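You operate a simulated robot arm through the tools that you are given. There is no shell and no other tool.

Carry out the task below with a simulated robot arm. There is one attempt and no reset: what you move stays moved.

JOB
Gauge both short cores and sort them into the GOOD and TIGHT bins.
Fine: try each with this bench's green plug gauge before it moves; the gauge goes back to its spot. Set down upright: green plug gauge of the packing bench.

Only the result counts: the job must be done as asked and must still hold three seconds after the hand-in. Knocking over, shifting, dropping, spilling or breaking anything else fails it.

ROBOT AND FRAMES
A 6-joint arm with a two-finger parallel gripper, fixed in place. Base frame: the origin is on the floor under the middle of its stand, x ahead of it, y to its left, z up; the work surface is at about z = 82. Readings come in cm, degrees, newtons and seconds.
With the tool pointing down near the work surface it reaches from about 32 to 70 cm from the base axis. Its first joint turns from -166.0 to 166.0 degrees. Payload 4.1 kg.
The tool frame sits at the grasp point between the pads (the TCP): z along the fingers, y along the line on which they close. The tips reach 2.3 cm beyond it. Largest opening 9.4 cm; finger width 3.8, thickness 1; the body of the gripper, 5.4 by 9.6 cm, starts 3.9 cm behind the TCP.
Orientation is that of the tool frame in the base frame, as a unit quaternion [x, y, z, w]. With the fingers straight down and closing along the base's y, the tool's x points along the base's -x, its y along +y and its z along -z.

CONTROLS
- The arm moves only by the tool apply_moves. Its argument "targets" is a list of rows, each an object (a shift or turn left out is 0, a gripper value left out holds the last) with "dp": the shift along the base's x, y, z in units of 300 mm (1.0 is 300 mm), a list of three; "dr": the turn, a rotation vector about the base's x, y, z in units of 120 degrees (1.0 is 120 degrees), a list of three; "fingers": the opening, from 0 (shut) to 1 (fully open). In form: [{"dp": [x, y, z], "dr": [ax, ay, az], "fingers": fingers}, ...]. A call has 1 to 20 rows; each row is the pose to reach, as a shift and turn from the pose commanded when the call began. A call with a number of a shift or a turn outside -1 to 1 is refused whole. A row lasts 0.2 s, in which the tool goes at most 5 cm and 8.6 degrees; a call with a longer step from one row to the next is refused whole, and so is a gripper value outside its range. Where a pose cannot be reached the arm comes as near as it can. A force on the tool above 40 N (or 10 N above the force at the start of the call, whichever is more), or a blocked arm, ends the call early, and 0.2 s more pass. The fingers move at their own pace (about 4.5 cm/s each) and stop on an object; they squeeze with about 39 N. The grip force told is the motor's: it shows also when the fingers shut on nothing. Time passes only in rows, and 0.2 s behind the last, so rows that repeat a pose let the fingers close. The reply holds the time, the measured pose of the TCP, the force on the tool along the base axes, the opening and the grip force, in the units named above and with some noise, with the torque about the TCP (base axes, N m) and any sound that the robot's microphone picked up.
- Cameras (640 x 400 px; columns grow to the right, rows downward): "scene" is fixed at [5.05, -49.91, 141.22]; the picture's right is [0.95, -0.30, 0.00], its down [-0.10, -0.33, -0.94] and it looks along [0.28, 0.90, -0.34] (base axes); focal length 308 px, centre (320, 200). "wrist" rides on the gripper at [8.6, 1.6, -7.4] in the tool frame; the picture's right is [-0.18, 0.98, 0.00], its down [-0.58, -0.11, -0.81] and it looks along [-0.79, -0.15, 0.59] (tool axes); focal length 243 px, centre (320, 200). There is no depth. A picture from a camera that has moved, and an enlarged one, comes with that camera's place and axes in the base frame and with its lens.
- get_image(camera): a new picture of that camera. The clock stands still meanwhile.
- raise_lower(by): slides the trunk up (or, below 0, down) by that many cm; the arm rides with it, the base frame stays. It gives what a move gives, with no picture.
- enlarge(camera, box): a new picture of the part [left, top, right, bottom] of that camera's present view, enlarged. The clock stands still meanwhile.
- close_job(): hands the job in; it is judged then, once.

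Nothing tells you positions but the pictures and the camera data. Unless the task says otherwise, let go and move clear before handing in.

The tools are called after "Request:" as name(argument=value, ...) on one line, values as JSON. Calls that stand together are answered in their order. apply_moves: Moves the arm, as the interface text tells. Its arguments: {"type":"object","properties":{"targets":{"type":"array","items":{"type":"object","properties":{"dp":{"type":"array","items":{"type":"number"}},"dr":{"type":"array","items":{"type":"number"}},"fingers":{"type":"number"}}}}},"required":["targets"]} The other tools are called the same way: raise_lower (by) moves the trunk up or down; get_image (camera) takes a picture; enlarge (camera, box) takes an enlarged picture of a part of a camera's view; close_job () hands the job in.

At the start:

```text
clock: 0.0
position: [27.03, 23.3, 122.32]
tcp_rot: [0.0, 1.0, 0.001, -0.001]
wrist_force: [0.0, -0.9, -0.9]
wrist_torque: [0.0, 0.0, -0.01]
finger_gap: 9.42
finger_force: 0.0
trunk travel left (down, up): [-52.5, 6.5]
```

scene: 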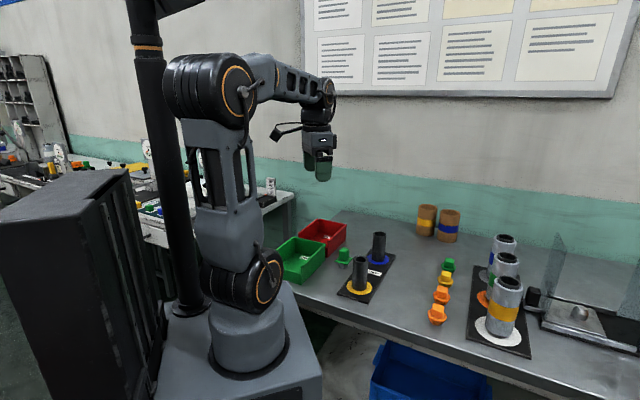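
wrist: 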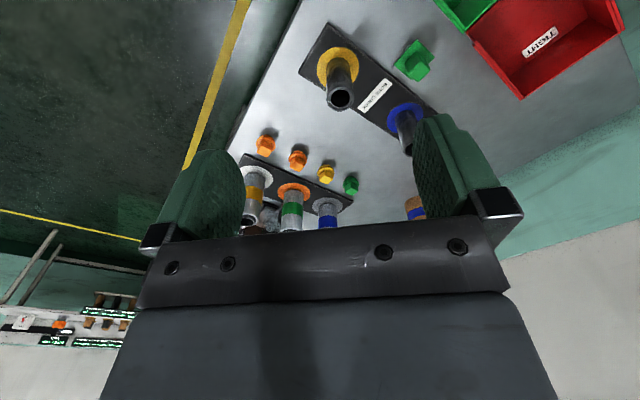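

I see a bench with a green and a red bin, two dark cores on a labelled board, several plugs and taller cylinders. I'll enlarge the views to identify the items before moving.

Request:
enlarge(camera="scene", box=[260, 200, 420, 300])

Request:
enlarge(camera="scene", box=[400, 190, 640, 340])

Request:
enlarge(camera="wrist", box=[220, 0, 640, 262])

Request:
enlarge(camera="scene", box=[0, 100, 300, 288])

Request:
enlarge(camera="scene", box=[310, 0, 640, 100])

```text
4.00 times, centred on (340, 250) of scene
camera zoom: at [5.05, -49.91, 141.22], right [0.95, -0.3, 0.0], down [-0.1, -0.33, -0.94], along [0.28, 0.9, -0.34], focal length 1232 px, centre (240, 0)
```

zoom: 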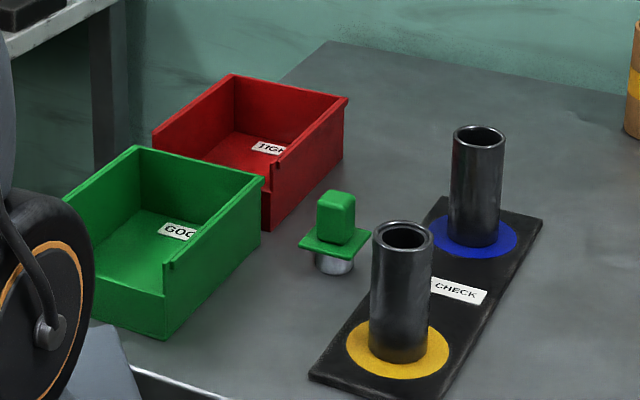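

```text
2.67 times, centred on (520, 265) of scene
camera zoom: at [5.05, -49.91, 141.22], right [0.95, -0.3, 0.0], down [-0.1, -0.33, -0.94], along [0.28, 0.9, -0.34], focal length 822 px, centre (-213, 27)
```

zoom: 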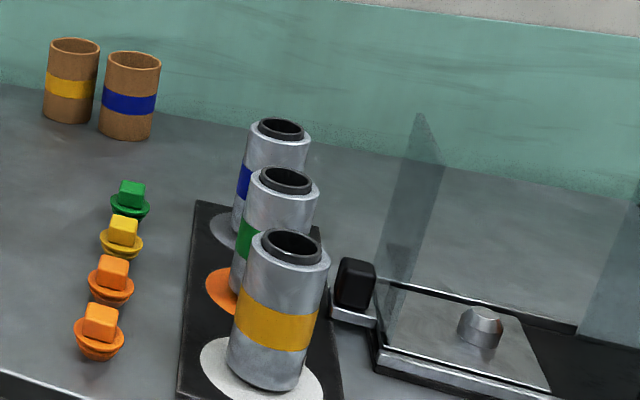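

```text
1.52 times, centred on (430, 131) of wrist
camera zoom: at [18.18, 24.87, 129.78], right [0.18, 0.98, 0.0], down [0.58, -0.11, 0.81], along [0.79, -0.15, -0.59], focal length 370 px, centre (152, 305)
```

zoom: 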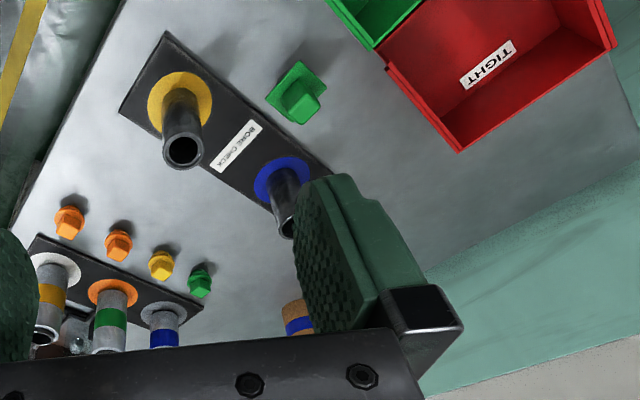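

```text
2.13 times, centred on (150, 194) of scene
camera zoom: at [5.05, -49.91, 141.22], right [0.95, -0.3, 0.0], down [-0.1, -0.33, -0.94], along [0.28, 0.9, -0.34], focal length 656 px, centre (682, 213)
```

zoom: 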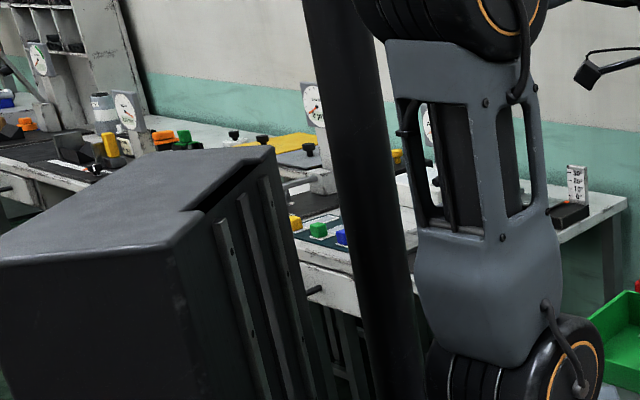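

```text
1.94 times, centred on (475, 50) of scene
camera zoom: at [5.05, -49.91, 141.22], right [0.95, -0.3, 0.0], down [-0.1, -0.33, -0.94], along [0.28, 0.9, -0.34], focal length 598 px, centre (19, 491)
```

zoom: 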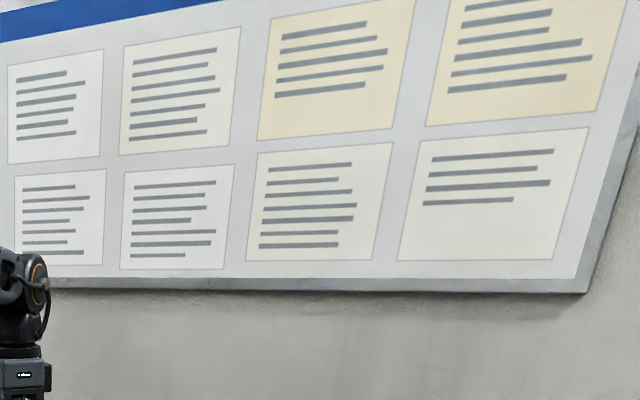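

The two short cores stand on the BORE CHECK board: the yellow spot near (40.5, 24) and the blue spot near (54, 37). The green plug gauge is near (41, 38), and everything at this station sits at about 45°. I'll turn the hand 45° and drop lower for a closer look.

Request:
apply_moves(targets=[{"dp": [0, 0, -0.09], "dr": [0, 0, 0.0625]}, {"dp": [0, 0, -0.18], "dr": [0, 0, 0.125]}, {"dp": [0, 0, -0.27], "dr": [0, 0, 0.1875]}, {"dp": [0, 0, -0.36], "dr": [0, 0, 0.25]}, {"dp": [0, 0, -0.45], "dr": [0, 0, 0.3125]}, {"dp": [0, 0, -0.54], "dr": [0, 0, 0.375]}, {"dp": [0, 0, -0.54], "dr": [0, 0, 0.375]}])

Request:
get_image(camera="wrist")

Request:
enlarge(camera="wrist", box=[240, 60, 480, 210])

```text
clock: 1.6
position: [26.96, 23.3, 106.14]
tcp_rot: [-0.384, 0.924, 0.0, 0.0]
wrist_force: [-0.4, -0.2, 0.0]
wrist_torque: [-0.01, 0.03, -0.03]
finger_gap: 9.38
finger_force: 0.1
trunk travel left (down, up): [-52.5, 6.5]
```

```text
taken
camera wrist: at [19.58, 18.3, 113.62], right [-0.57, 0.82, 0.0], down [0.49, 0.34, 0.81], along [0.66, 0.46, -0.59], focal length 243 px, centre (320, 200)
```

wrist: 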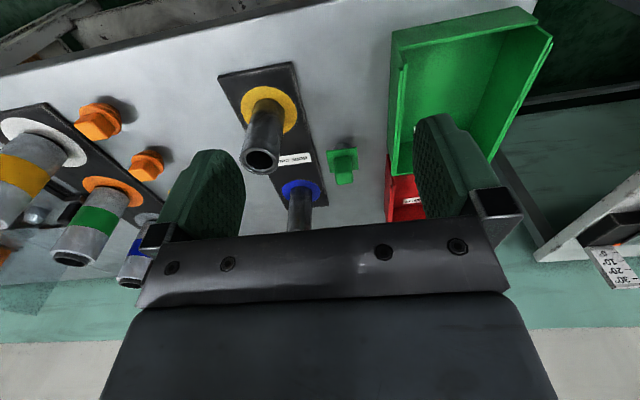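

```text
2.67 times, centred on (360, 135) of wrist
camera zoom: at [19.58, 18.3, 113.62], right [-0.57, 0.82, 0.0], down [0.49, 0.34, 0.81], along [0.66, 0.46, -0.59], focal length 647 px, centre (213, 373)
```

zoom: 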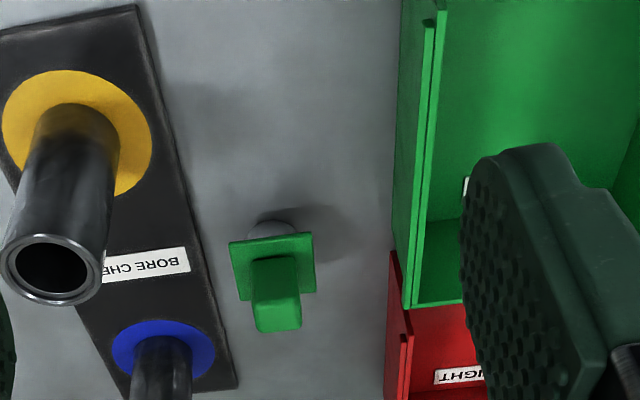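

The gauge shows as a green square flange with a block handle, standing on its steel plug at about (40.7, 37.6). I'll move the hand above it, keeping the fingers over the top of the handle, to line up.

Request:
apply_moves(targets=[{"dp": [0.092, 0.097, 0]}, {"dp": [0.184, 0.194, 0]}, {"dp": [0.276, 0.291, 0]}, {"dp": [0.368, 0.387, -0.05]}, {"dp": [0.457, 0.48, -0.15]}, {"dp": [0.457, 0.48, -0.27]}, {"dp": [0.457, 0.48, -0.35]}, {"dp": [0.457, 0.48, -0.35]}])

Request:
get_image(camera="wrist")

Request:
enlarge(camera="scene", box=[260, 200, 420, 300])

```text
clock: 3.4
position: [40.72, 37.7, 95.75]
tcp_rot: [-0.383, 0.924, 0.0, 0.0]
wrist_force: [-1.1, 0.2, 0.9]
wrist_torque: [-0.02, -0.02, 0.05]
finger_gap: 9.39
finger_force: 0.1
trunk travel left (down, up): [-52.5, 6.5]
```

```text
taken
camera wrist: at [33.35, 32.72, 103.23], right [-0.56, 0.83, 0.0], down [0.49, 0.33, 0.81], along [0.67, 0.46, -0.59], focal length 243 px, centre (320, 200)
```

wrist: 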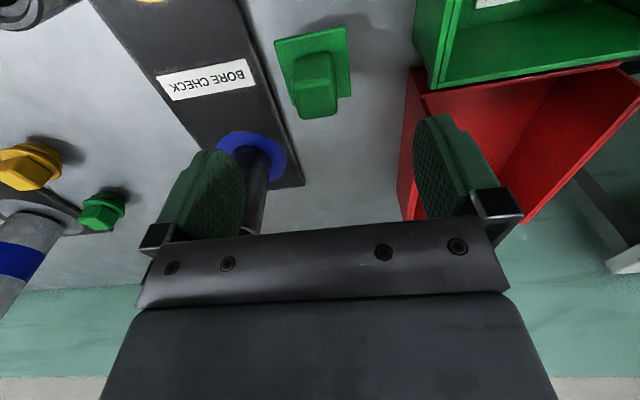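

```text
4.00 times, centred on (340, 250) of scene
camera zoom: at [5.05, -49.91, 141.22], right [0.95, -0.3, 0.0], down [-0.1, -0.33, -0.94], along [0.28, 0.9, -0.34], focal length 1232 px, centre (240, 0)
```

zoom: 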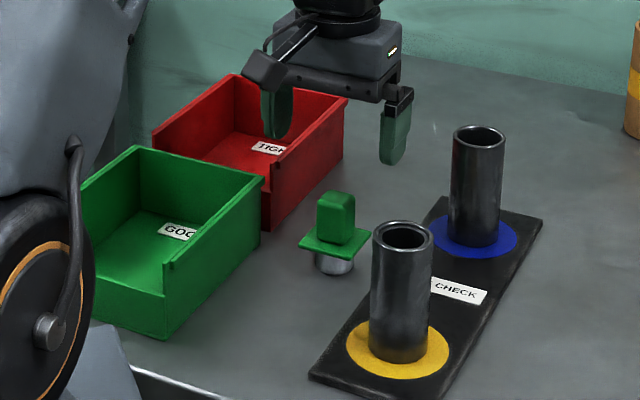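

The gauge's handle is between and ahead of the fingers in the view. I'll enlarge it to measure its position and angle.

Request:
enlarge(camera="wrist", box=[240, 10, 400, 130])

```text
3.33 times, centred on (320, 70) of wrist
camera zoom: at [33.35, 32.72, 103.23], right [-0.56, 0.83, 0.0], down [0.49, 0.33, 0.81], along [0.67, 0.46, -0.59], focal length 809 px, centre (320, 633)
```

zoom: 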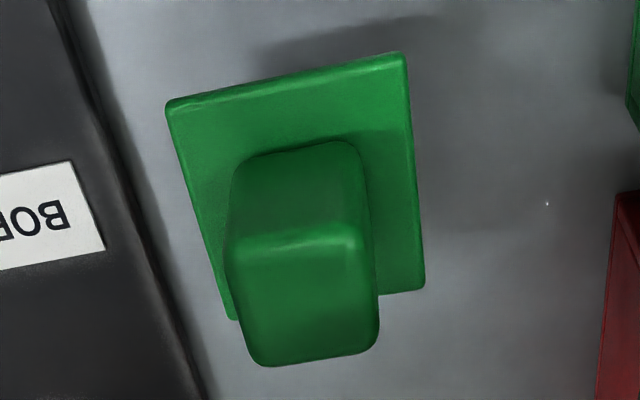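

The flange is about 4.8 cm square with its centre at (40.76, 37.46) and its top at z≈85. The handle is about 2.4 cm wide and reaches z≈88.8. I'll narrow the fingers and come down around the handle.

Request:
apply_moves(targets=[{"dp": [0.001, -0.008, 0], "fingers": 0.6}, {"dp": [0.001, -0.008, -0.05], "fingers": 0.6}, {"dp": [0.001, -0.008, -0.12], "fingers": 0.6}, {"dp": [0.001, -0.008, -0.19], "fingers": 0.6}, {"dp": [0.001, -0.008, -0.24], "fingers": 0.6}, {"dp": [0.001, -0.008, -0.264], "fingers": 0.6}, {"dp": [0.001, -0.008, -0.264], "fingers": 0.6}])

Request:
get_image(camera="wrist")

Request:
enlarge(camera="scene", box=[290, 210, 400, 290])

```text
clock: 5.0
position: [40.59, 37.5, 87.89]
tcp_rot: [-0.383, 0.924, 0.0, 0.001]
wrist_force: [-0.5, 0.2, 0.4]
wrist_torque: [0.0, -0.03, -0.03]
finger_gap: 5.65
finger_force: 0.0
trunk travel left (down, up): [-52.5, 6.5]
```

```text
taken
camera wrist: at [33.26, 32.44, 95.22], right [-0.56, 0.83, 0.0], down [0.49, 0.33, 0.81], along [0.67, 0.46, -0.59], focal length 243 px, centre (320, 200)
```

wrist: 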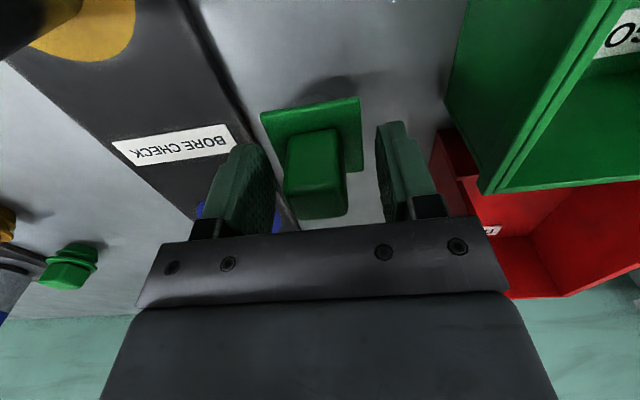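

```text
5.00 times, centred on (345, 250) of scene
camera zoom: at [5.05, -49.91, 141.22], right [0.95, -0.3, 0.0], down [-0.1, -0.33, -0.94], along [0.28, 0.9, -0.34], focal length 1541 px, centre (195, -50)
```

zoom: 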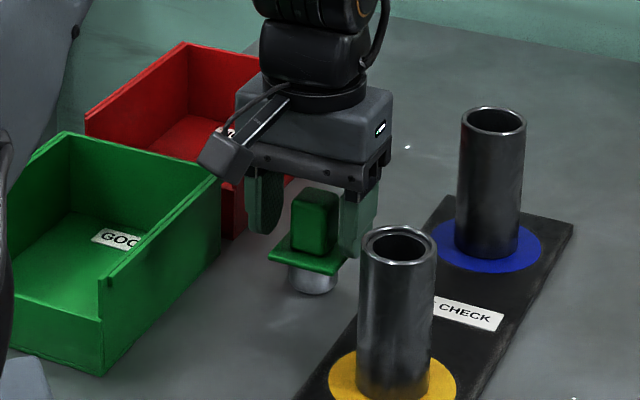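

The handle is centred between the fingers, just above the flange. I'll close on it.

Request:
apply_moves(targets=[{"fingers": 0.4}, {"fingers": 0.25}, {"fingers": 0.15}, {"fingers": 0.0}, {"fingers": 0.0}, {"fingers": 0.0}])

Request:
get_image(camera="wrist")

```text
clock: 6.4
position: [40.65, 37.37, 87.89]
tcp_rot: [-0.382, 0.924, 0.0, -0.001]
wrist_force: [-0.6, -1.0, 0.5]
wrist_torque: [-0.03, -0.02, 0.01]
finger_gap: 2.74
finger_force: 38.7
trunk travel left (down, up): [-52.5, 6.5]
```

```text
taken
camera wrist: at [33.26, 32.43, 95.23], right [-0.56, 0.83, 0.0], down [0.49, 0.33, 0.81], along [0.67, 0.46, -0.59], focal length 243 px, centre (320, 200)
```

wrist: 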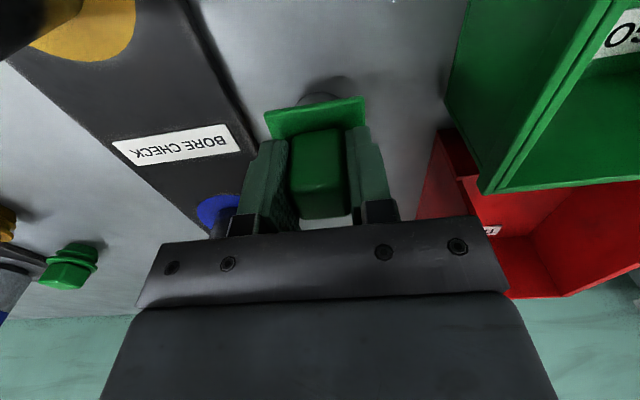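

The gauge is gripped at a 2.74 cm gap. I'll lift it straight up and check how it sits in the hand.

Request:
apply_moves(targets=[{"dp": [0, 0, 0.02]}, {"dp": [0, 0, 0.08]}, {"dp": [0, 0, 0.17]}, {"dp": [0, 0, 0.27]}, {"dp": [0, 0, 0.38]}, {"dp": [0, 0, 0.48]}, {"dp": [0, 0, 0.54]}, {"dp": [0, 0, 0.54]}])

Request:
get_image(camera="wrist")

Request:
enlarge(camera="wrist", box=[240, 60, 400, 220])

Request:
enlarge(camera="scene", box=[290, 150, 430, 250])

```text
clock: 8.2
position: [40.67, 37.43, 103.94]
tcp_rot: [-0.383, 0.924, 0.0, 0.0]
wrist_force: [0.0, -0.8, 0.1]
wrist_torque: [0.01, -0.05, 0.02]
finger_gap: 0.02
finger_force: 38.7
trunk travel left (down, up): [-52.5, 6.5]
```

```text
taken
camera wrist: at [33.34, 32.41, 111.42], right [-0.56, 0.83, 0.0], down [0.49, 0.33, 0.81], along [0.67, 0.46, -0.59], focal length 243 px, centre (320, 200)
```

wrist: 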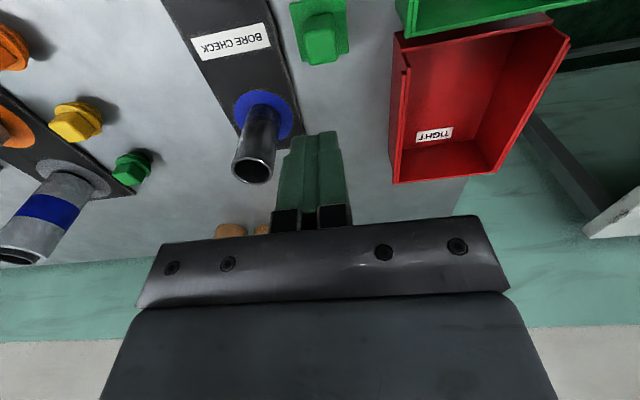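

```text
2.50 times, centred on (320, 140) of wrist
camera zoom: at [33.34, 32.41, 111.42], right [-0.56, 0.83, 0.0], down [0.49, 0.33, 0.81], along [0.67, 0.46, -0.59], focal length 606 px, centre (320, 350)
```

zoom: 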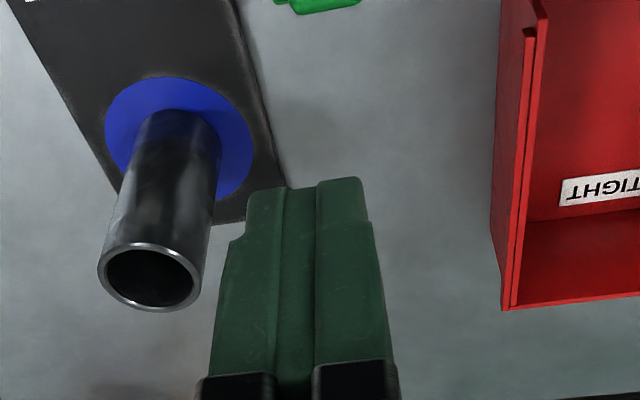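

```text
4.00 times, centred on (360, 200) of scene
camera zoom: at [5.05, -49.91, 141.22], right [0.95, -0.3, 0.0], down [-0.1, -0.33, -0.94], along [0.28, 0.9, -0.34], focal length 1232 px, centre (160, 200)
```

zoom: 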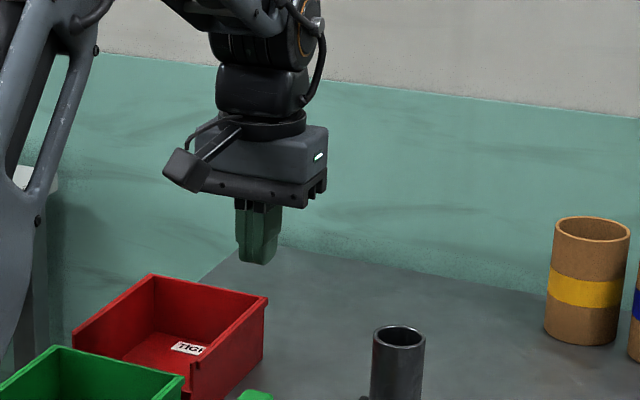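

The fingers shut on nothing: the gauge slipped out and seems to be still standing at its place. I'll look closely before doing anything else.

Request:
enlarge(camera="wrist", box=[260, 0, 380, 75])

Request:
enlarge(camera="scene", box=[310, 230, 380, 280])

```text
5.33 times, centred on (320, 38) of wrist
camera zoom: at [33.34, 32.41, 111.42], right [-0.56, 0.83, 0.0], down [0.49, 0.33, 0.81], along [0.67, 0.46, -0.59], focal length 1294 px, centre (320, 1067)
```

zoom: 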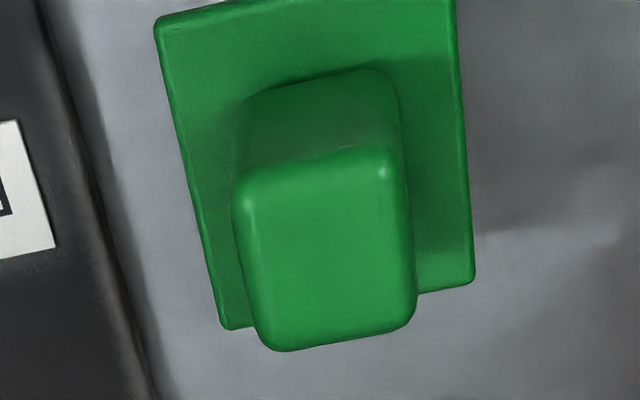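

```text
8.00 times, centred on (345, 255) of scene
camera zoom: at [5.05, -49.91, 141.22], right [0.95, -0.3, 0.0], down [-0.1, -0.33, -0.94], along [0.28, 0.9, -0.34], focal length 2465 px, centre (120, -240)
```

zoom: 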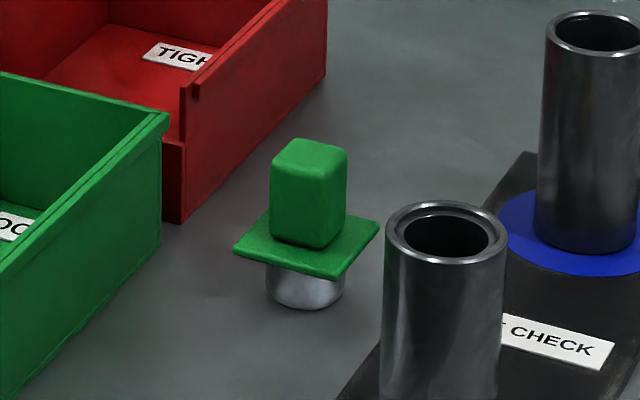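

The gauge is still upright, shifted only about 2 mm by the closing fingers. I'll go back down, seat the fingers a little lower, grip longer and lift very slowly, checking as I go.

Request:
apply_moves(targets=[{"dp": [0, 0, 0], "fingers": 0.5}, {"dp": [0, 0, 0], "fingers": 0.5}, {"dp": [0, 0, -0.12], "fingers": 0.5}, {"dp": [0, 0, -0.25], "fingers": 0.5}, {"dp": [0, 0, -0.37], "fingers": 0.5}, {"dp": [0, 0, -0.46], "fingers": 0.5}, {"dp": [0, 0, -0.52], "fingers": 0.5}, {"dp": [0, 0, -0.545], "fingers": 0.5}, {"dp": [0, 0, -0.551], "fingers": 0.5}, {"dp": [0, 0, -0.551], "fingers": 0.5}])

Request:
enlarge(camera="wrist", box=[220, 80, 420, 240])

Request:
enlarge(camera="scene", box=[310, 220, 380, 280])

```text
clock: 10.4
position: [40.68, 37.3, 87.56]
tcp_rot: [-0.382, 0.924, 0.0, 0.0]
wrist_force: [-0.5, -1.1, 0.5]
wrist_torque: [0.02, 0.04, 0.0]
finger_gap: 4.69
finger_force: 0.0
trunk travel left (down, up): [-52.5, 6.5]
```

```text
2.50 times, centred on (320, 160) of wrist
camera zoom: at [33.3, 32.34, 94.84], right [-0.56, 0.83, 0.0], down [0.49, 0.33, 0.81], along [0.67, 0.46, -0.59], focal length 606 px, centre (320, 300)
```

zoom: 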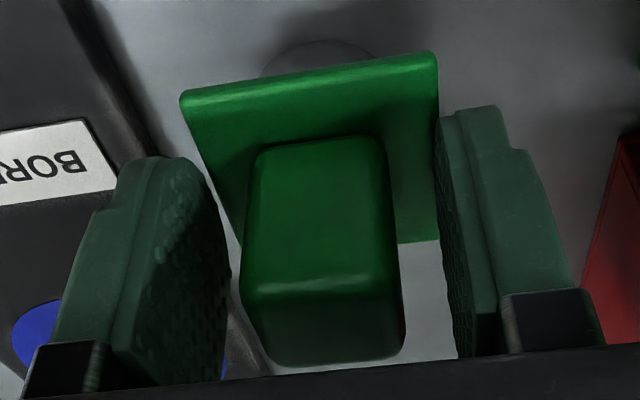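

```text
6.67 times, centred on (345, 250) of scene
camera zoom: at [5.05, -49.91, 141.22], right [0.95, -0.3, 0.0], down [-0.1, -0.33, -0.94], along [0.28, 0.9, -0.34], focal length 2054 px, centre (153, -133)
```

zoom: 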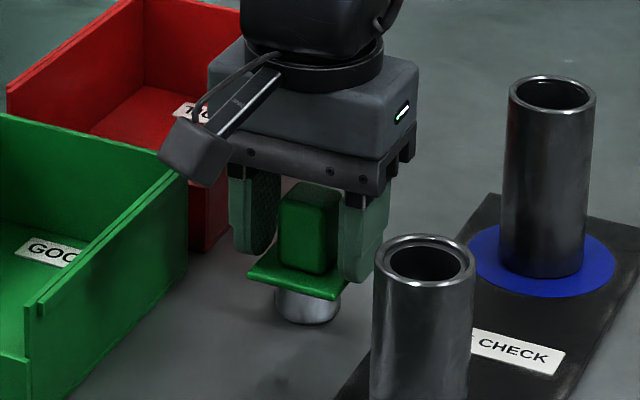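

The fingers sit either side of the handle, nearly down to the flange. I'll close, hold, then lift only half a centimetre slowly.

Request:
apply_moves(targets=[{"fingers": 0.3}, {"fingers": 0.2}, {"fingers": 0.0}, {"fingers": 0.0}, {"fingers": 0.0}, {"fingers": 0.0}, {"dp": [0, 0, 0.004]}, {"dp": [0, 0, 0.008]}, {"dp": [0, 0, 0.012]}, {"dp": [0, 0, 0.016]}, {"dp": [0, 0, 0.02]}, {"dp": [0, 0, 0.02]}])

Request:
enlarge(camera="scene", box=[310, 220, 380, 280])

Request:
enlarge(camera="wrist", box=[220, 80, 420, 240])

```text
clock: 13.0
position: [40.84, 37.34, 88.11]
tcp_rot: [-0.383, 0.924, 0.001, 0.0]
wrist_force: [0.3, 0.1, -1.2]
wrist_torque: [-0.01, 0.0, 0.01]
finger_gap: 2.79
finger_force: 39.4
trunk travel left (down, up): [-52.5, 6.5]
```

```text
6.67 times, centred on (345, 250) of scene
camera zoom: at [5.05, -49.91, 141.22], right [0.95, -0.3, 0.0], down [-0.1, -0.33, -0.94], along [0.28, 0.9, -0.34], focal length 2054 px, centre (153, -133)
```

zoom: 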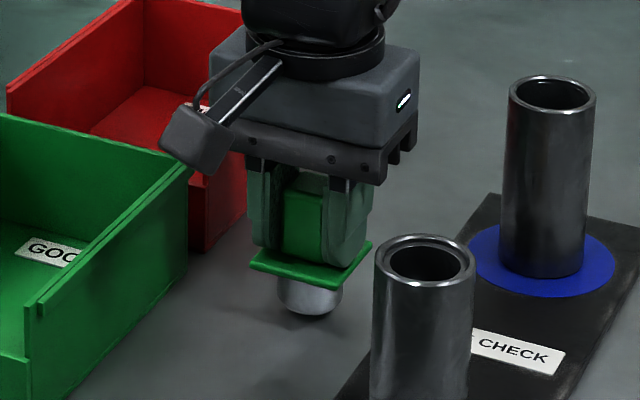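

```text
2.50 times, centred on (320, 160) of wrist
camera zoom: at [33.39, 32.42, 95.43], right [-0.56, 0.83, 0.0], down [0.49, 0.33, 0.81], along [0.67, 0.46, -0.59], focal length 606 px, centre (320, 300)
```

zoom: 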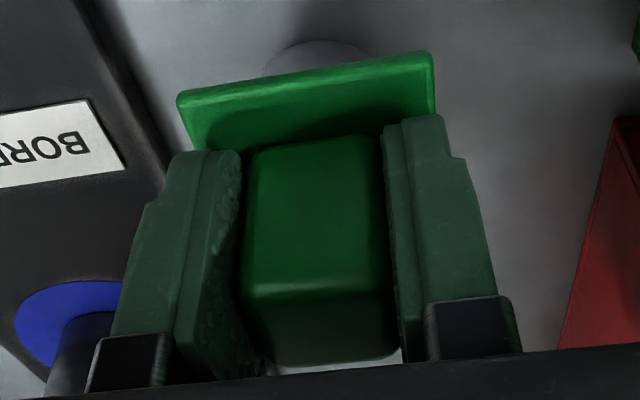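

The gauge is now off the bench by half a centimetre. I'll lift slowly and watch for slipping.

Request:
apply_moves(targets=[{"dp": [0, 0, 0.004]}, {"dp": [0, 0, 0.01]}, {"dp": [0, 0, 0.016]}, {"dp": [0, 0, 0.022]}, {"dp": [0, 0, 0.028]}, {"dp": [0, 0, 0.033]}, {"dp": [0, 0, 0.033]}, {"dp": [0, 0, 0.033]}])

Request:
enlarge(camera="scene", box=[310, 220, 380, 280])

Request:
enlarge(camera="wrist", box=[220, 80, 420, 240])

```text
clock: 14.8
position: [40.69, 37.37, 89.1]
tcp_rot: [-0.383, 0.924, 0.001, 0.0]
wrist_force: [1.4, 0.0, -1.1]
wrist_torque: [0.01, -0.04, -0.01]
finger_gap: 2.74
finger_force: 38.9
trunk travel left (down, up): [-52.5, 6.5]
```

```text
6.67 times, centred on (345, 250) of scene
camera zoom: at [5.05, -49.91, 141.22], right [0.95, -0.3, 0.0], down [-0.1, -0.33, -0.94], along [0.28, 0.9, -0.34], focal length 2054 px, centre (153, -133)
```

zoom: 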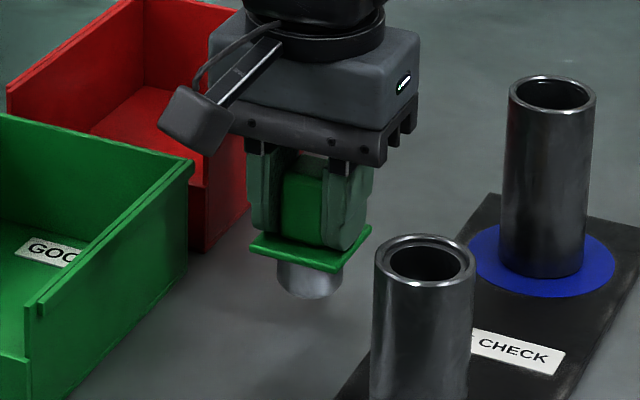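

```text
2.50 times, centred on (320, 160) of wrist
camera zoom: at [33.34, 32.41, 96.44], right [-0.56, 0.83, 0.0], down [0.49, 0.33, 0.81], along [0.67, 0.46, -0.59], focal length 606 px, centre (320, 300)
```

zoom: 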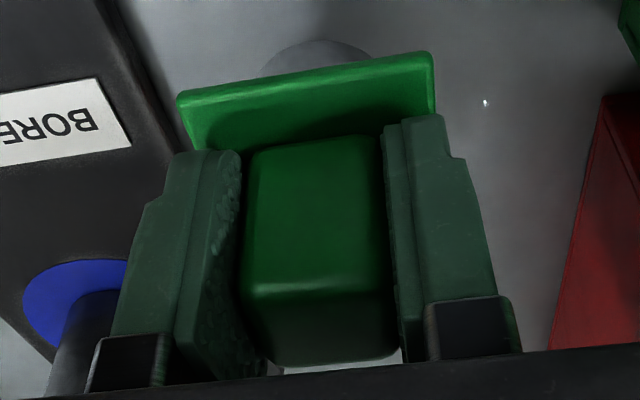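

The gauge holds with no slip in the hand. I'll raise it gently to clear the core tops, which I put at z≈92.3.

Request:
apply_moves(targets=[{"dp": [0, 0, 0.006]}, {"dp": [0, 0, 0.018]}, {"dp": [0, 0, 0.036]}, {"dp": [0, 0, 0.06]}, {"dp": [0, 0, 0.088]}, {"dp": [0, 0, 0.118]}, {"dp": [0, 0, 0.148]}, {"dp": [0, 0, 0.178]}, {"dp": [0, 0, 0.208]}, {"dp": [0, 0, 0.238]}, {"dp": [0, 0, 0.268]}, {"dp": [0, 0, 0.298]}, {"dp": [0, 0, 0.328]}, {"dp": [0, 0, 0.354]}, {"dp": [0, 0, 0.376]}, {"dp": [0, 0, 0.39]}, {"dp": [0, 0, 0.4]}, {"dp": [0, 0, 0.4]}])

Request:
get_image(camera="wrist")

Request:
enlarge(camera="scene", box=[310, 180, 410, 260])

```text
clock: 18.6
position: [40.83, 37.32, 101.12]
tcp_rot: [-0.382, 0.924, 0.0, 0.0]
wrist_force: [-0.5, 0.0, -0.7]
wrist_torque: [-0.02, -0.01, -0.07]
finger_gap: 2.76
finger_force: 38.6
trunk travel left (down, up): [-52.5, 6.5]
```

```text
taken
camera wrist: at [33.38, 32.37, 108.47], right [-0.56, 0.83, 0.0], down [0.49, 0.33, 0.81], along [0.67, 0.46, -0.59], focal length 243 px, centre (320, 200)
```

wrist: 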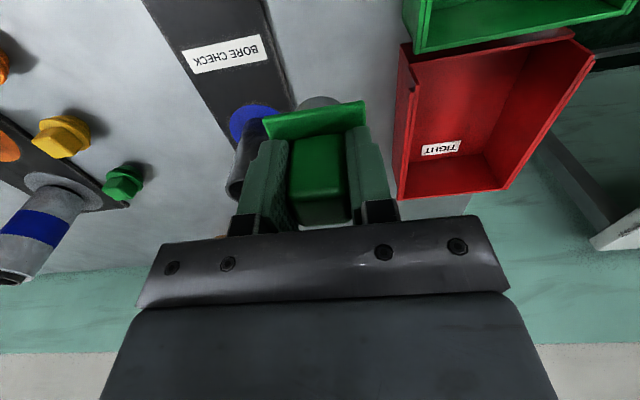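

```text
5.00 times, centred on (360, 220) of scene
camera zoom: at [5.05, -49.91, 141.22], right [0.95, -0.3, 0.0], down [-0.1, -0.33, -0.94], along [0.28, 0.9, -0.34], focal length 1541 px, centre (120, 100)
```

zoom: 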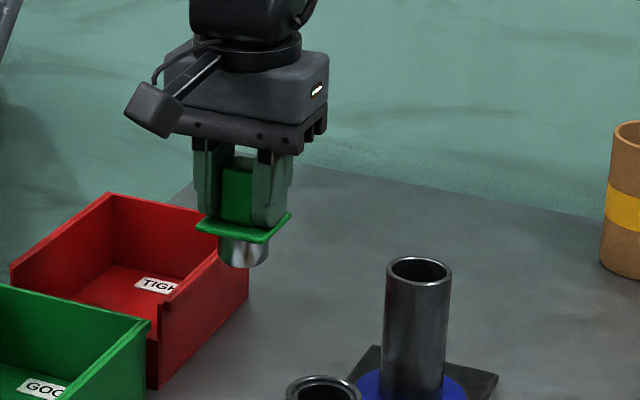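

The gauge is secure at z≈101. I'll zoom in on both bores to compare them with the plug, about 3.4 cm across, before trying it.

Request:
enlarge(camera="scene", box=[345, 245, 385, 270])

Request:
enlarge(camera="scene", box=[360, 220, 400, 245])

Request:
enlarge(camera="scene", box=[326, 215, 358, 240])

```text
16.00 times, centred on (365, 258) of scene
camera zoom: at [5.05, -49.91, 141.22], right [0.95, -0.3, 0.0], down [-0.1, -0.33, -0.94], along [0.28, 0.9, -0.34], focal length 4930 px, centre (-400, -720)
```

zoom: 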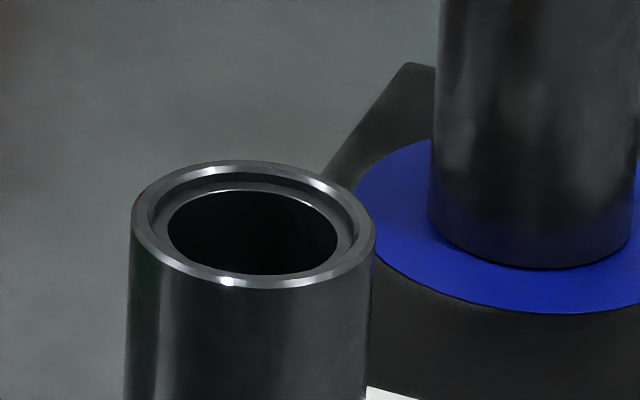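

```text
16.00 times, centred on (380, 232) of scene
camera zoom: at [5.05, -49.91, 141.22], right [0.95, -0.3, 0.0], down [-0.1, -0.33, -0.94], along [0.28, 0.9, -0.34], focal length 4930 px, centre (-640, -320)
```

zoom: 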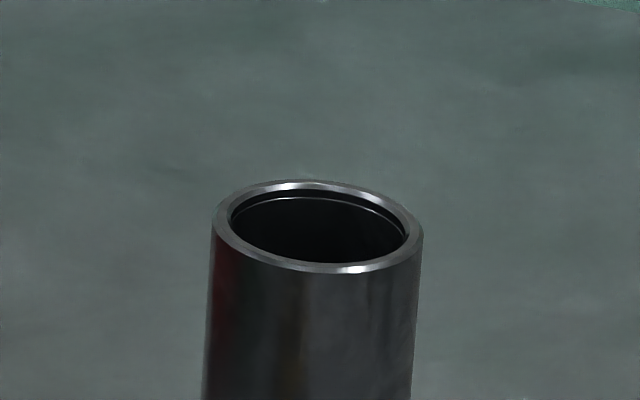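

```text
16.00 times, centred on (342, 228) of scene
camera zoom: at [5.05, -49.91, 141.22], right [0.95, -0.3, 0.0], down [-0.1, -0.33, -0.94], along [0.28, 0.9, -0.34], focal length 4930 px, centre (-32, -240)
```

zoom: 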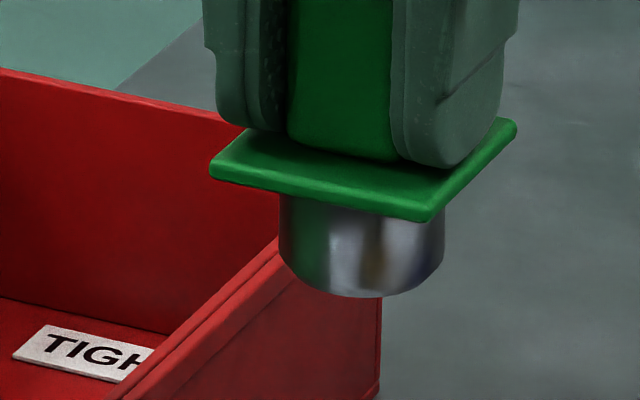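

The yellow-spot bore looks about 3.2 cm below its counterbore, and the blue one about 3.8 cm. I'll still try the gauge in both, starting with yellow, so I'm moving above it now.

Request:
apply_moves(targets=[{"dp": [0, -0.008, 0]}, {"dp": [0.001, -0.024, 0]}, {"dp": [0.001, -0.048, 0]}, {"dp": [0.002, -0.08, 0]}, {"dp": [0.003, -0.115, 0]}, {"dp": [0.003, -0.15, 0]}, {"dp": [0.004, -0.185, 0]}, {"dp": [0.004, -0.22, 0]}, {"dp": [0.005, -0.255, 0]}, {"dp": [0.005, -0.29, 0]}, {"dp": [0.006, -0.325, 0]}, {"dp": [0.006, -0.36, 0]}, {"dp": [0.007, -0.395, 0]}, {"dp": [0.007, -0.425, 0]}, {"dp": [0.008, -0.448, 0]}, {"dp": [0.008, -0.46, 0]}, {"dp": [0.008, -0.462, 0]}, {"dp": [0.008, -0.462, 0]}])

Request:
enlarge(camera="scene", box=[330, 220, 410, 270])

Request:
get_image(camera="wrist")

Request:
enlarge(camera="wrist", box=[240, 50, 400, 150])

```text
clock: 22.4
position: [40.98, 23.45, 100.99]
tcp_rot: [-0.383, 0.924, 0.0, 0.001]
wrist_force: [-0.7, -0.1, -1.9]
wrist_torque: [-0.03, -0.04, 0.02]
finger_gap: 2.77
finger_force: 38.7
trunk travel left (down, up): [-52.5, 6.5]
```

```text
8.00 times, centred on (370, 245) of scene
camera zoom: at [5.05, -49.91, 141.22], right [0.95, -0.3, 0.0], down [-0.1, -0.33, -0.94], along [0.28, 0.9, -0.34], focal length 2465 px, centre (-80, -160)
```

zoom: 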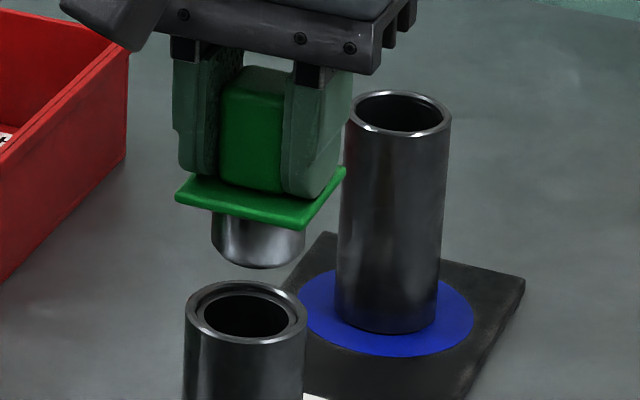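

```text
taken
camera wrist: at [33.56, 18.56, 108.39], right [-0.56, 0.83, 0.0], down [0.49, 0.33, 0.81], along [0.67, 0.46, -0.59], focal length 243 px, centre (320, 200)
```

wrist: 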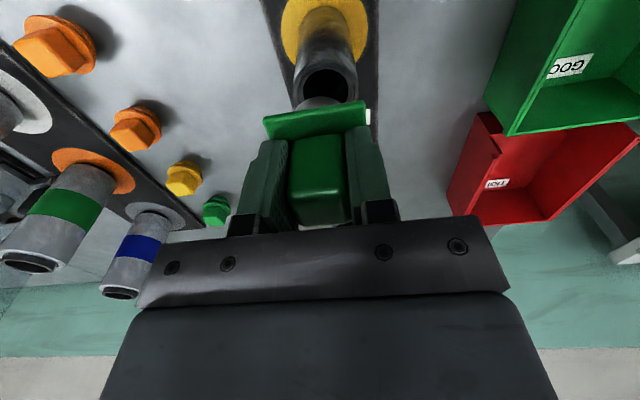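

```text
4.00 times, centred on (320, 100) of wrist
camera zoom: at [33.56, 18.56, 108.39], right [-0.56, 0.83, 0.0], down [0.49, 0.33, 0.81], along [0.67, 0.46, -0.59], focal length 970 px, centre (320, 600)
```

zoom: 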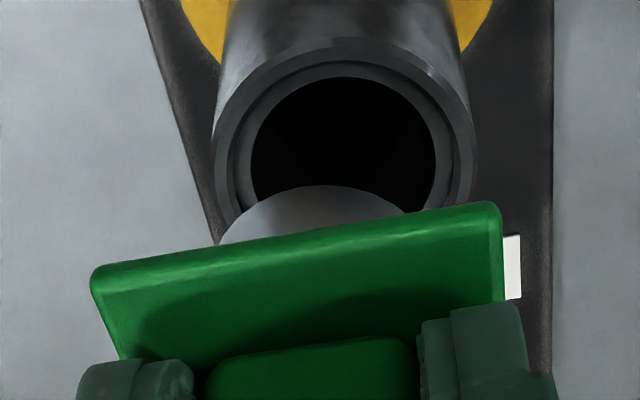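

The plug sits above the yellow core but needs to move about (-0.22, +0.33) cm to be concentric. I'll shift it and lower to just above the rim.

Request:
apply_moves(targets=[{"dp": [-0.003, 0.005, 0]}, {"dp": [-0.0073, 0.011, 0]}, {"dp": [-0.0073, 0.011, -0.015]}, {"dp": [-0.0073, 0.011, -0.035]}, {"dp": [-0.0073, 0.011, -0.055]}, {"dp": [-0.0073, 0.011, -0.07]}, {"dp": [-0.0073, 0.011, -0.08]}, {"dp": [-0.0073, 0.011, -0.08]}])

Request:
enlarge(camera="scene", box=[345, 240, 385, 265])

Request:
enlarge(camera="wrist", box=[240, 50, 400, 150])

```text
clock: 24.2
position: [40.84, 23.82, 98.7]
tcp_rot: [-0.383, 0.924, 0.0, 0.001]
wrist_force: [-0.9, 0.5, -0.8]
wrist_torque: [0.03, 0.01, -0.04]
finger_gap: 2.77
finger_force: 39.0
trunk travel left (down, up): [-52.5, 6.5]
```

```text
16.00 times, centred on (365, 252) of scene
camera zoom: at [5.05, -49.91, 141.22], right [0.95, -0.3, 0.0], down [-0.1, -0.33, -0.94], along [0.28, 0.9, -0.34], focal length 4930 px, centre (-400, -640)
```

zoom: 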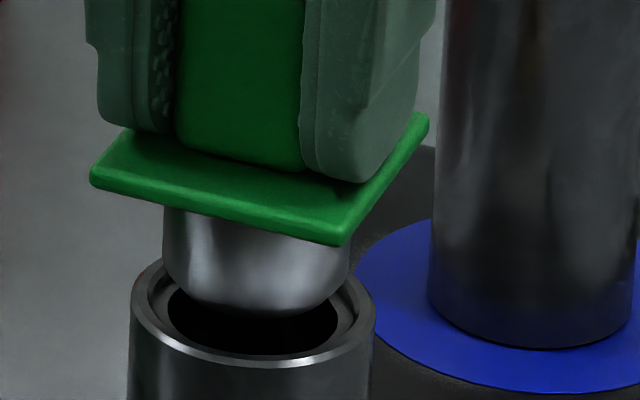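

```text
4.00 times, centred on (320, 100) of wrist
camera zoom: at [33.4, 18.88, 106.12], right [-0.56, 0.83, 0.0], down [0.49, 0.33, 0.81], along [0.67, 0.46, -0.59], focal length 970 px, centre (320, 600)
```

zoom: 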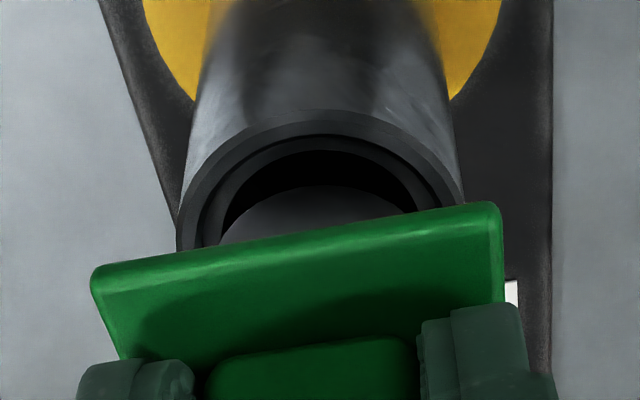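

In both views the plug is concentric with the yellow core. I'll lower it in small steps and watch the force.

Request:
apply_moves(targets=[{"dp": [0, 0, -0.006]}, {"dp": [0, 0, -0.012]}, {"dp": [0, 0, -0.018]}, {"dp": [0, 0, -0.024]}, {"dp": [0, 0, -0.024]}])

Request:
enlarge(camera="scene", box=[345, 240, 385, 265])

```text
clock: 25.4
position: [40.71, 23.95, 98.0]
tcp_rot: [-0.382, 0.924, 0.0, 0.0]
wrist_force: [0.7, -0.7, 0.7]
wrist_torque: [-0.01, -0.01, -0.05]
finger_gap: 2.77
finger_force: 38.9
trunk travel left (down, up): [-52.5, 6.5]
```

```text
16.00 times, centred on (365, 252) of scene
camera zoom: at [5.05, -49.91, 141.22], right [0.95, -0.3, 0.0], down [-0.1, -0.33, -0.94], along [0.28, 0.9, -0.34], focal length 4930 px, centre (-400, -640)
```

zoom: 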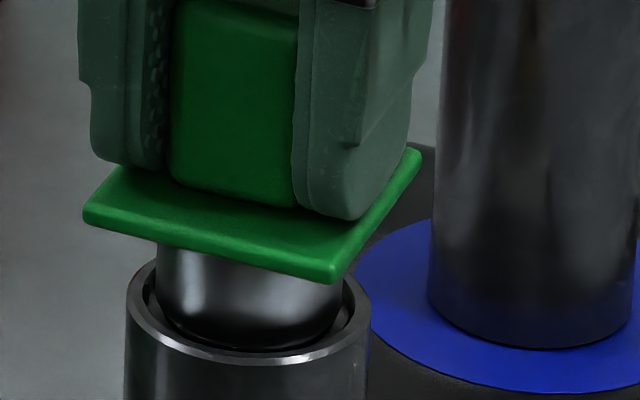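

The plug has entered the counterbore and takes slight support. I'll continue in very small steps.

Request:
apply_moves(targets=[{"dp": [0, 0, -0.003]}, {"dp": [0, 0, -0.006]}, {"dp": [0, 0, -0.009]}, {"dp": [0, 0, -0.009]}])

Request:
enlarge(camera="scene", box=[345, 240, 385, 265])

Request:
enlarge(camera="wrist", box=[240, 50, 400, 150])

```text
clock: 26.4
position: [40.76, 23.77, 97.87]
tcp_rot: [-0.382, 0.924, 0.0, 0.003]
wrist_force: [0.5, -1.0, 24.3]
wrist_torque: [0.04, -0.11, 0.0]
finger_gap: 2.73
finger_force: 39.3
trunk travel left (down, up): [-52.5, 6.5]
```

```text
16.00 times, centred on (365, 252) of scene
camera zoom: at [5.05, -49.91, 141.22], right [0.95, -0.3, 0.0], down [-0.1, -0.33, -0.94], along [0.28, 0.9, -0.34], focal length 4930 px, centre (-400, -640)
```

zoom: 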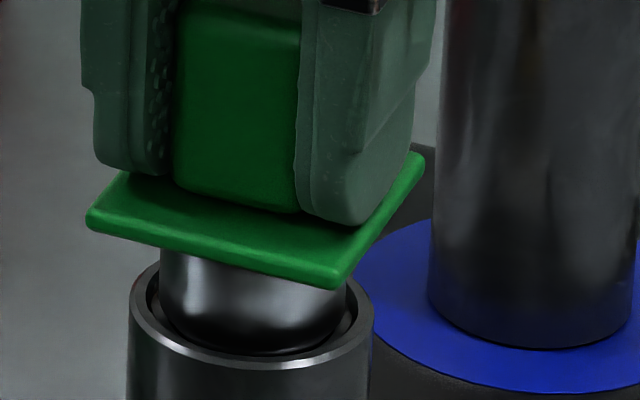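

```text
4.00 times, centred on (320, 100) of wrist
camera zoom: at [33.32, 18.86, 105.2], right [-0.56, 0.83, 0.0], down [0.48, 0.33, 0.81], along [0.67, 0.46, -0.59], focal length 970 px, centre (320, 600)
```

zoom: 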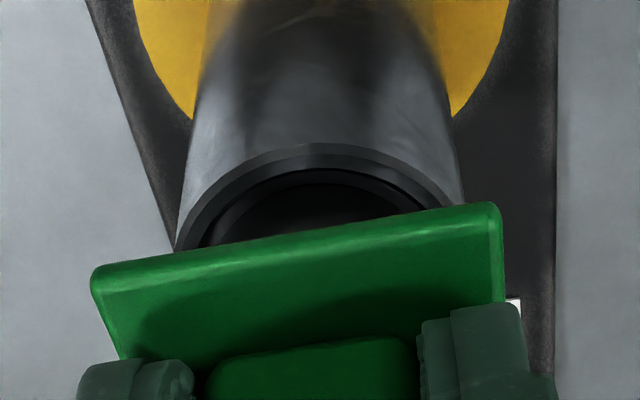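

The yellow core stopped the concentric plug at the counterbore floor with 24 N and the flange still about 2 cm high, so it is TIGHT. I'll back the gauge out gently.

Request:
apply_moves(targets=[{"dp": [0, 0, 0.004]}, {"dp": [0, 0, 0.01]}, {"dp": [0, 0, 0.018]}, {"dp": [0, 0, 0.03]}, {"dp": [0, 0, 0.045]}, {"dp": [0, 0, 0.062]}, {"dp": [0, 0, 0.08]}, {"dp": [0, 0, 0.098]}, {"dp": [0, 0, 0.11]}, {"dp": [0, 0, 0.113]}, {"dp": [0, 0, 0.113]}])

Request:
enlarge(camera="scene", box=[330, 220, 410, 270])

Request:
enlarge(camera="wrist", box=[240, 50, 400, 150])

```text
clock: 28.8
position: [40.73, 23.79, 101.0]
tcp_rot: [-0.382, 0.924, 0.001, -0.002]
wrist_force: [0.1, -0.4, -1.6]
wrist_torque: [-0.01, -0.03, -0.02]
finger_gap: 2.76
finger_force: 39.2
trunk travel left (down, up): [-52.5, 6.5]
```

```text
8.00 times, centred on (370, 245) of scene
camera zoom: at [5.05, -49.91, 141.22], right [0.95, -0.3, 0.0], down [-0.1, -0.33, -0.94], along [0.28, 0.9, -0.34], focal length 2465 px, centre (-80, -160)
```

zoom: 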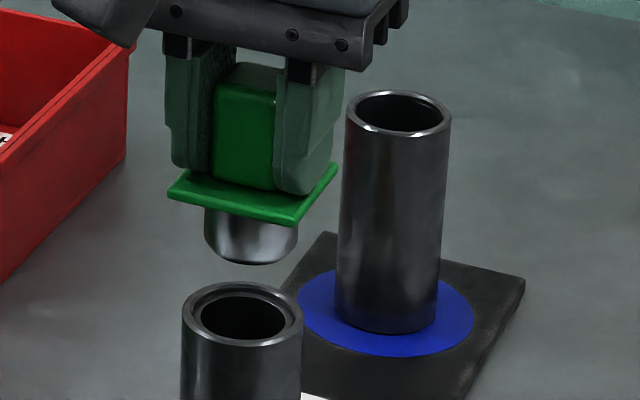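

```text
4.00 times, centred on (320, 100) of wrist
camera zoom: at [33.38, 18.84, 108.42], right [-0.56, 0.83, 0.0], down [0.49, 0.33, 0.81], along [0.67, 0.46, -0.59], focal length 970 px, centre (320, 600)
```

zoom: 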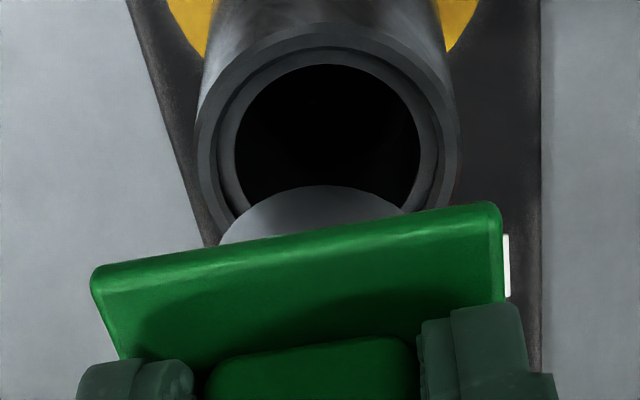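

The yellow core moved only about a millimetre and the gauge is still firm in the hand. Next I'm moving to hover above the blue core, near (54.1, 37.2).

Request:
apply_moves(targets=[{"dp": [0.006, 0.006, 0]}, {"dp": [0.018, 0.018, 0]}, {"dp": [0.038, 0.038, 0]}, {"dp": [0.065, 0.065, 0]}, {"dp": [0.095, 0.095, 0]}, {"dp": [0.125, 0.125, 0]}, {"dp": [0.155, 0.155, 0]}, {"dp": [0.185, 0.185, 0]}, {"dp": [0.215, 0.215, 0]}, {"dp": [0.245, 0.245, 0]}, {"dp": [0.275, 0.275, 0]}, {"dp": [0.305, 0.305, 0]}, {"dp": [0.335, 0.335, 0]}, {"dp": [0.365, 0.365, 0]}, {"dp": [0.392, 0.392, 0]}, {"dp": [0.415, 0.415, 0]}, {"dp": [0.432, 0.432, 0]}, {"dp": [0.441, 0.441, 0]}, {"dp": [0.444, 0.443, 0]}, {"dp": [0.444, 0.443, 0]}])

Request:
enlarge(camera="scene", box=[360, 215, 400, 240])

Request:
enlarge(camera="wrist", box=[240, 50, 400, 150])

Request:
get_image(camera="wrist")

```text
clock: 33.0
position: [53.99, 37.25, 100.9]
tcp_rot: [-0.382, 0.924, 0.0, 0.001]
wrist_force: [-0.1, 0.0, -1.0]
wrist_torque: [-0.01, -0.03, 0.02]
finger_gap: 2.75
finger_force: 38.9
trunk travel left (down, up): [-52.5, 6.5]
```

```text
16.00 times, centred on (380, 228) of scene
camera zoom: at [5.05, -49.91, 141.22], right [0.95, -0.3, 0.0], down [-0.1, -0.33, -0.94], along [0.28, 0.9, -0.34], focal length 4930 px, centre (-640, -240)
```

zoom: 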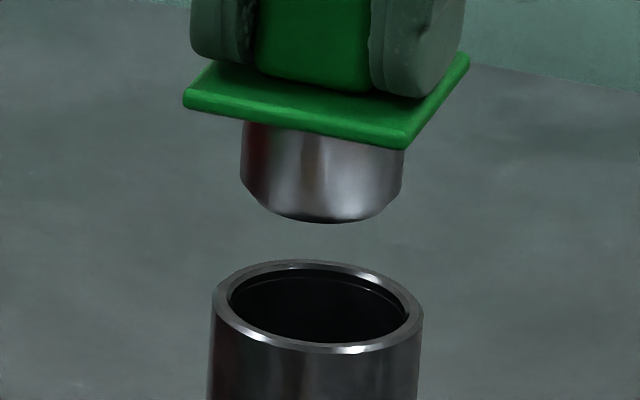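

```text
4.00 times, centred on (320, 100) of wrist
camera zoom: at [46.64, 32.27, 108.33], right [-0.56, 0.83, 0.0], down [0.49, 0.33, 0.81], along [0.67, 0.46, -0.59], focal length 970 px, centre (320, 600)
```

zoom: 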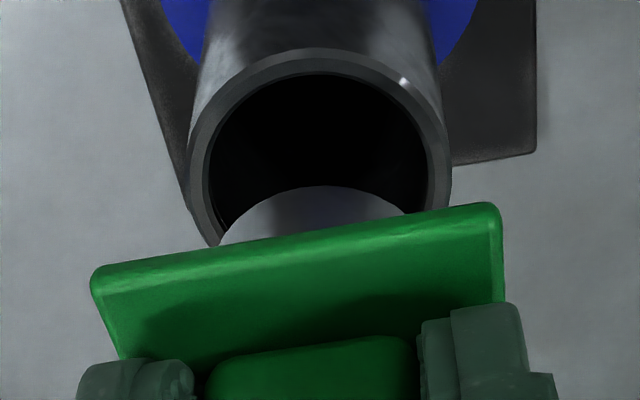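

```text
taken
camera wrist: at [46.64, 32.27, 108.33], right [-0.56, 0.83, 0.0], down [0.49, 0.33, 0.81], along [0.67, 0.46, -0.59], focal length 243 px, centre (320, 200)
```

wrist: 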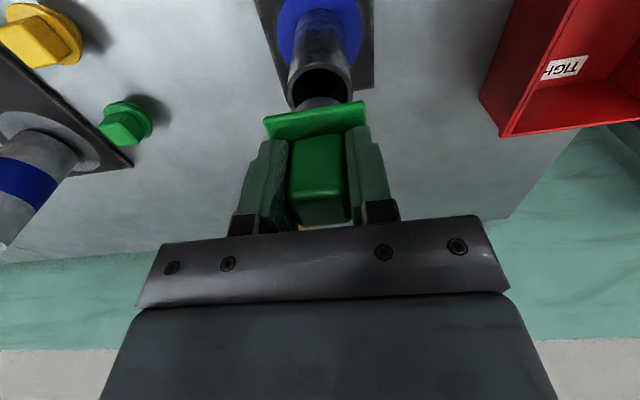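

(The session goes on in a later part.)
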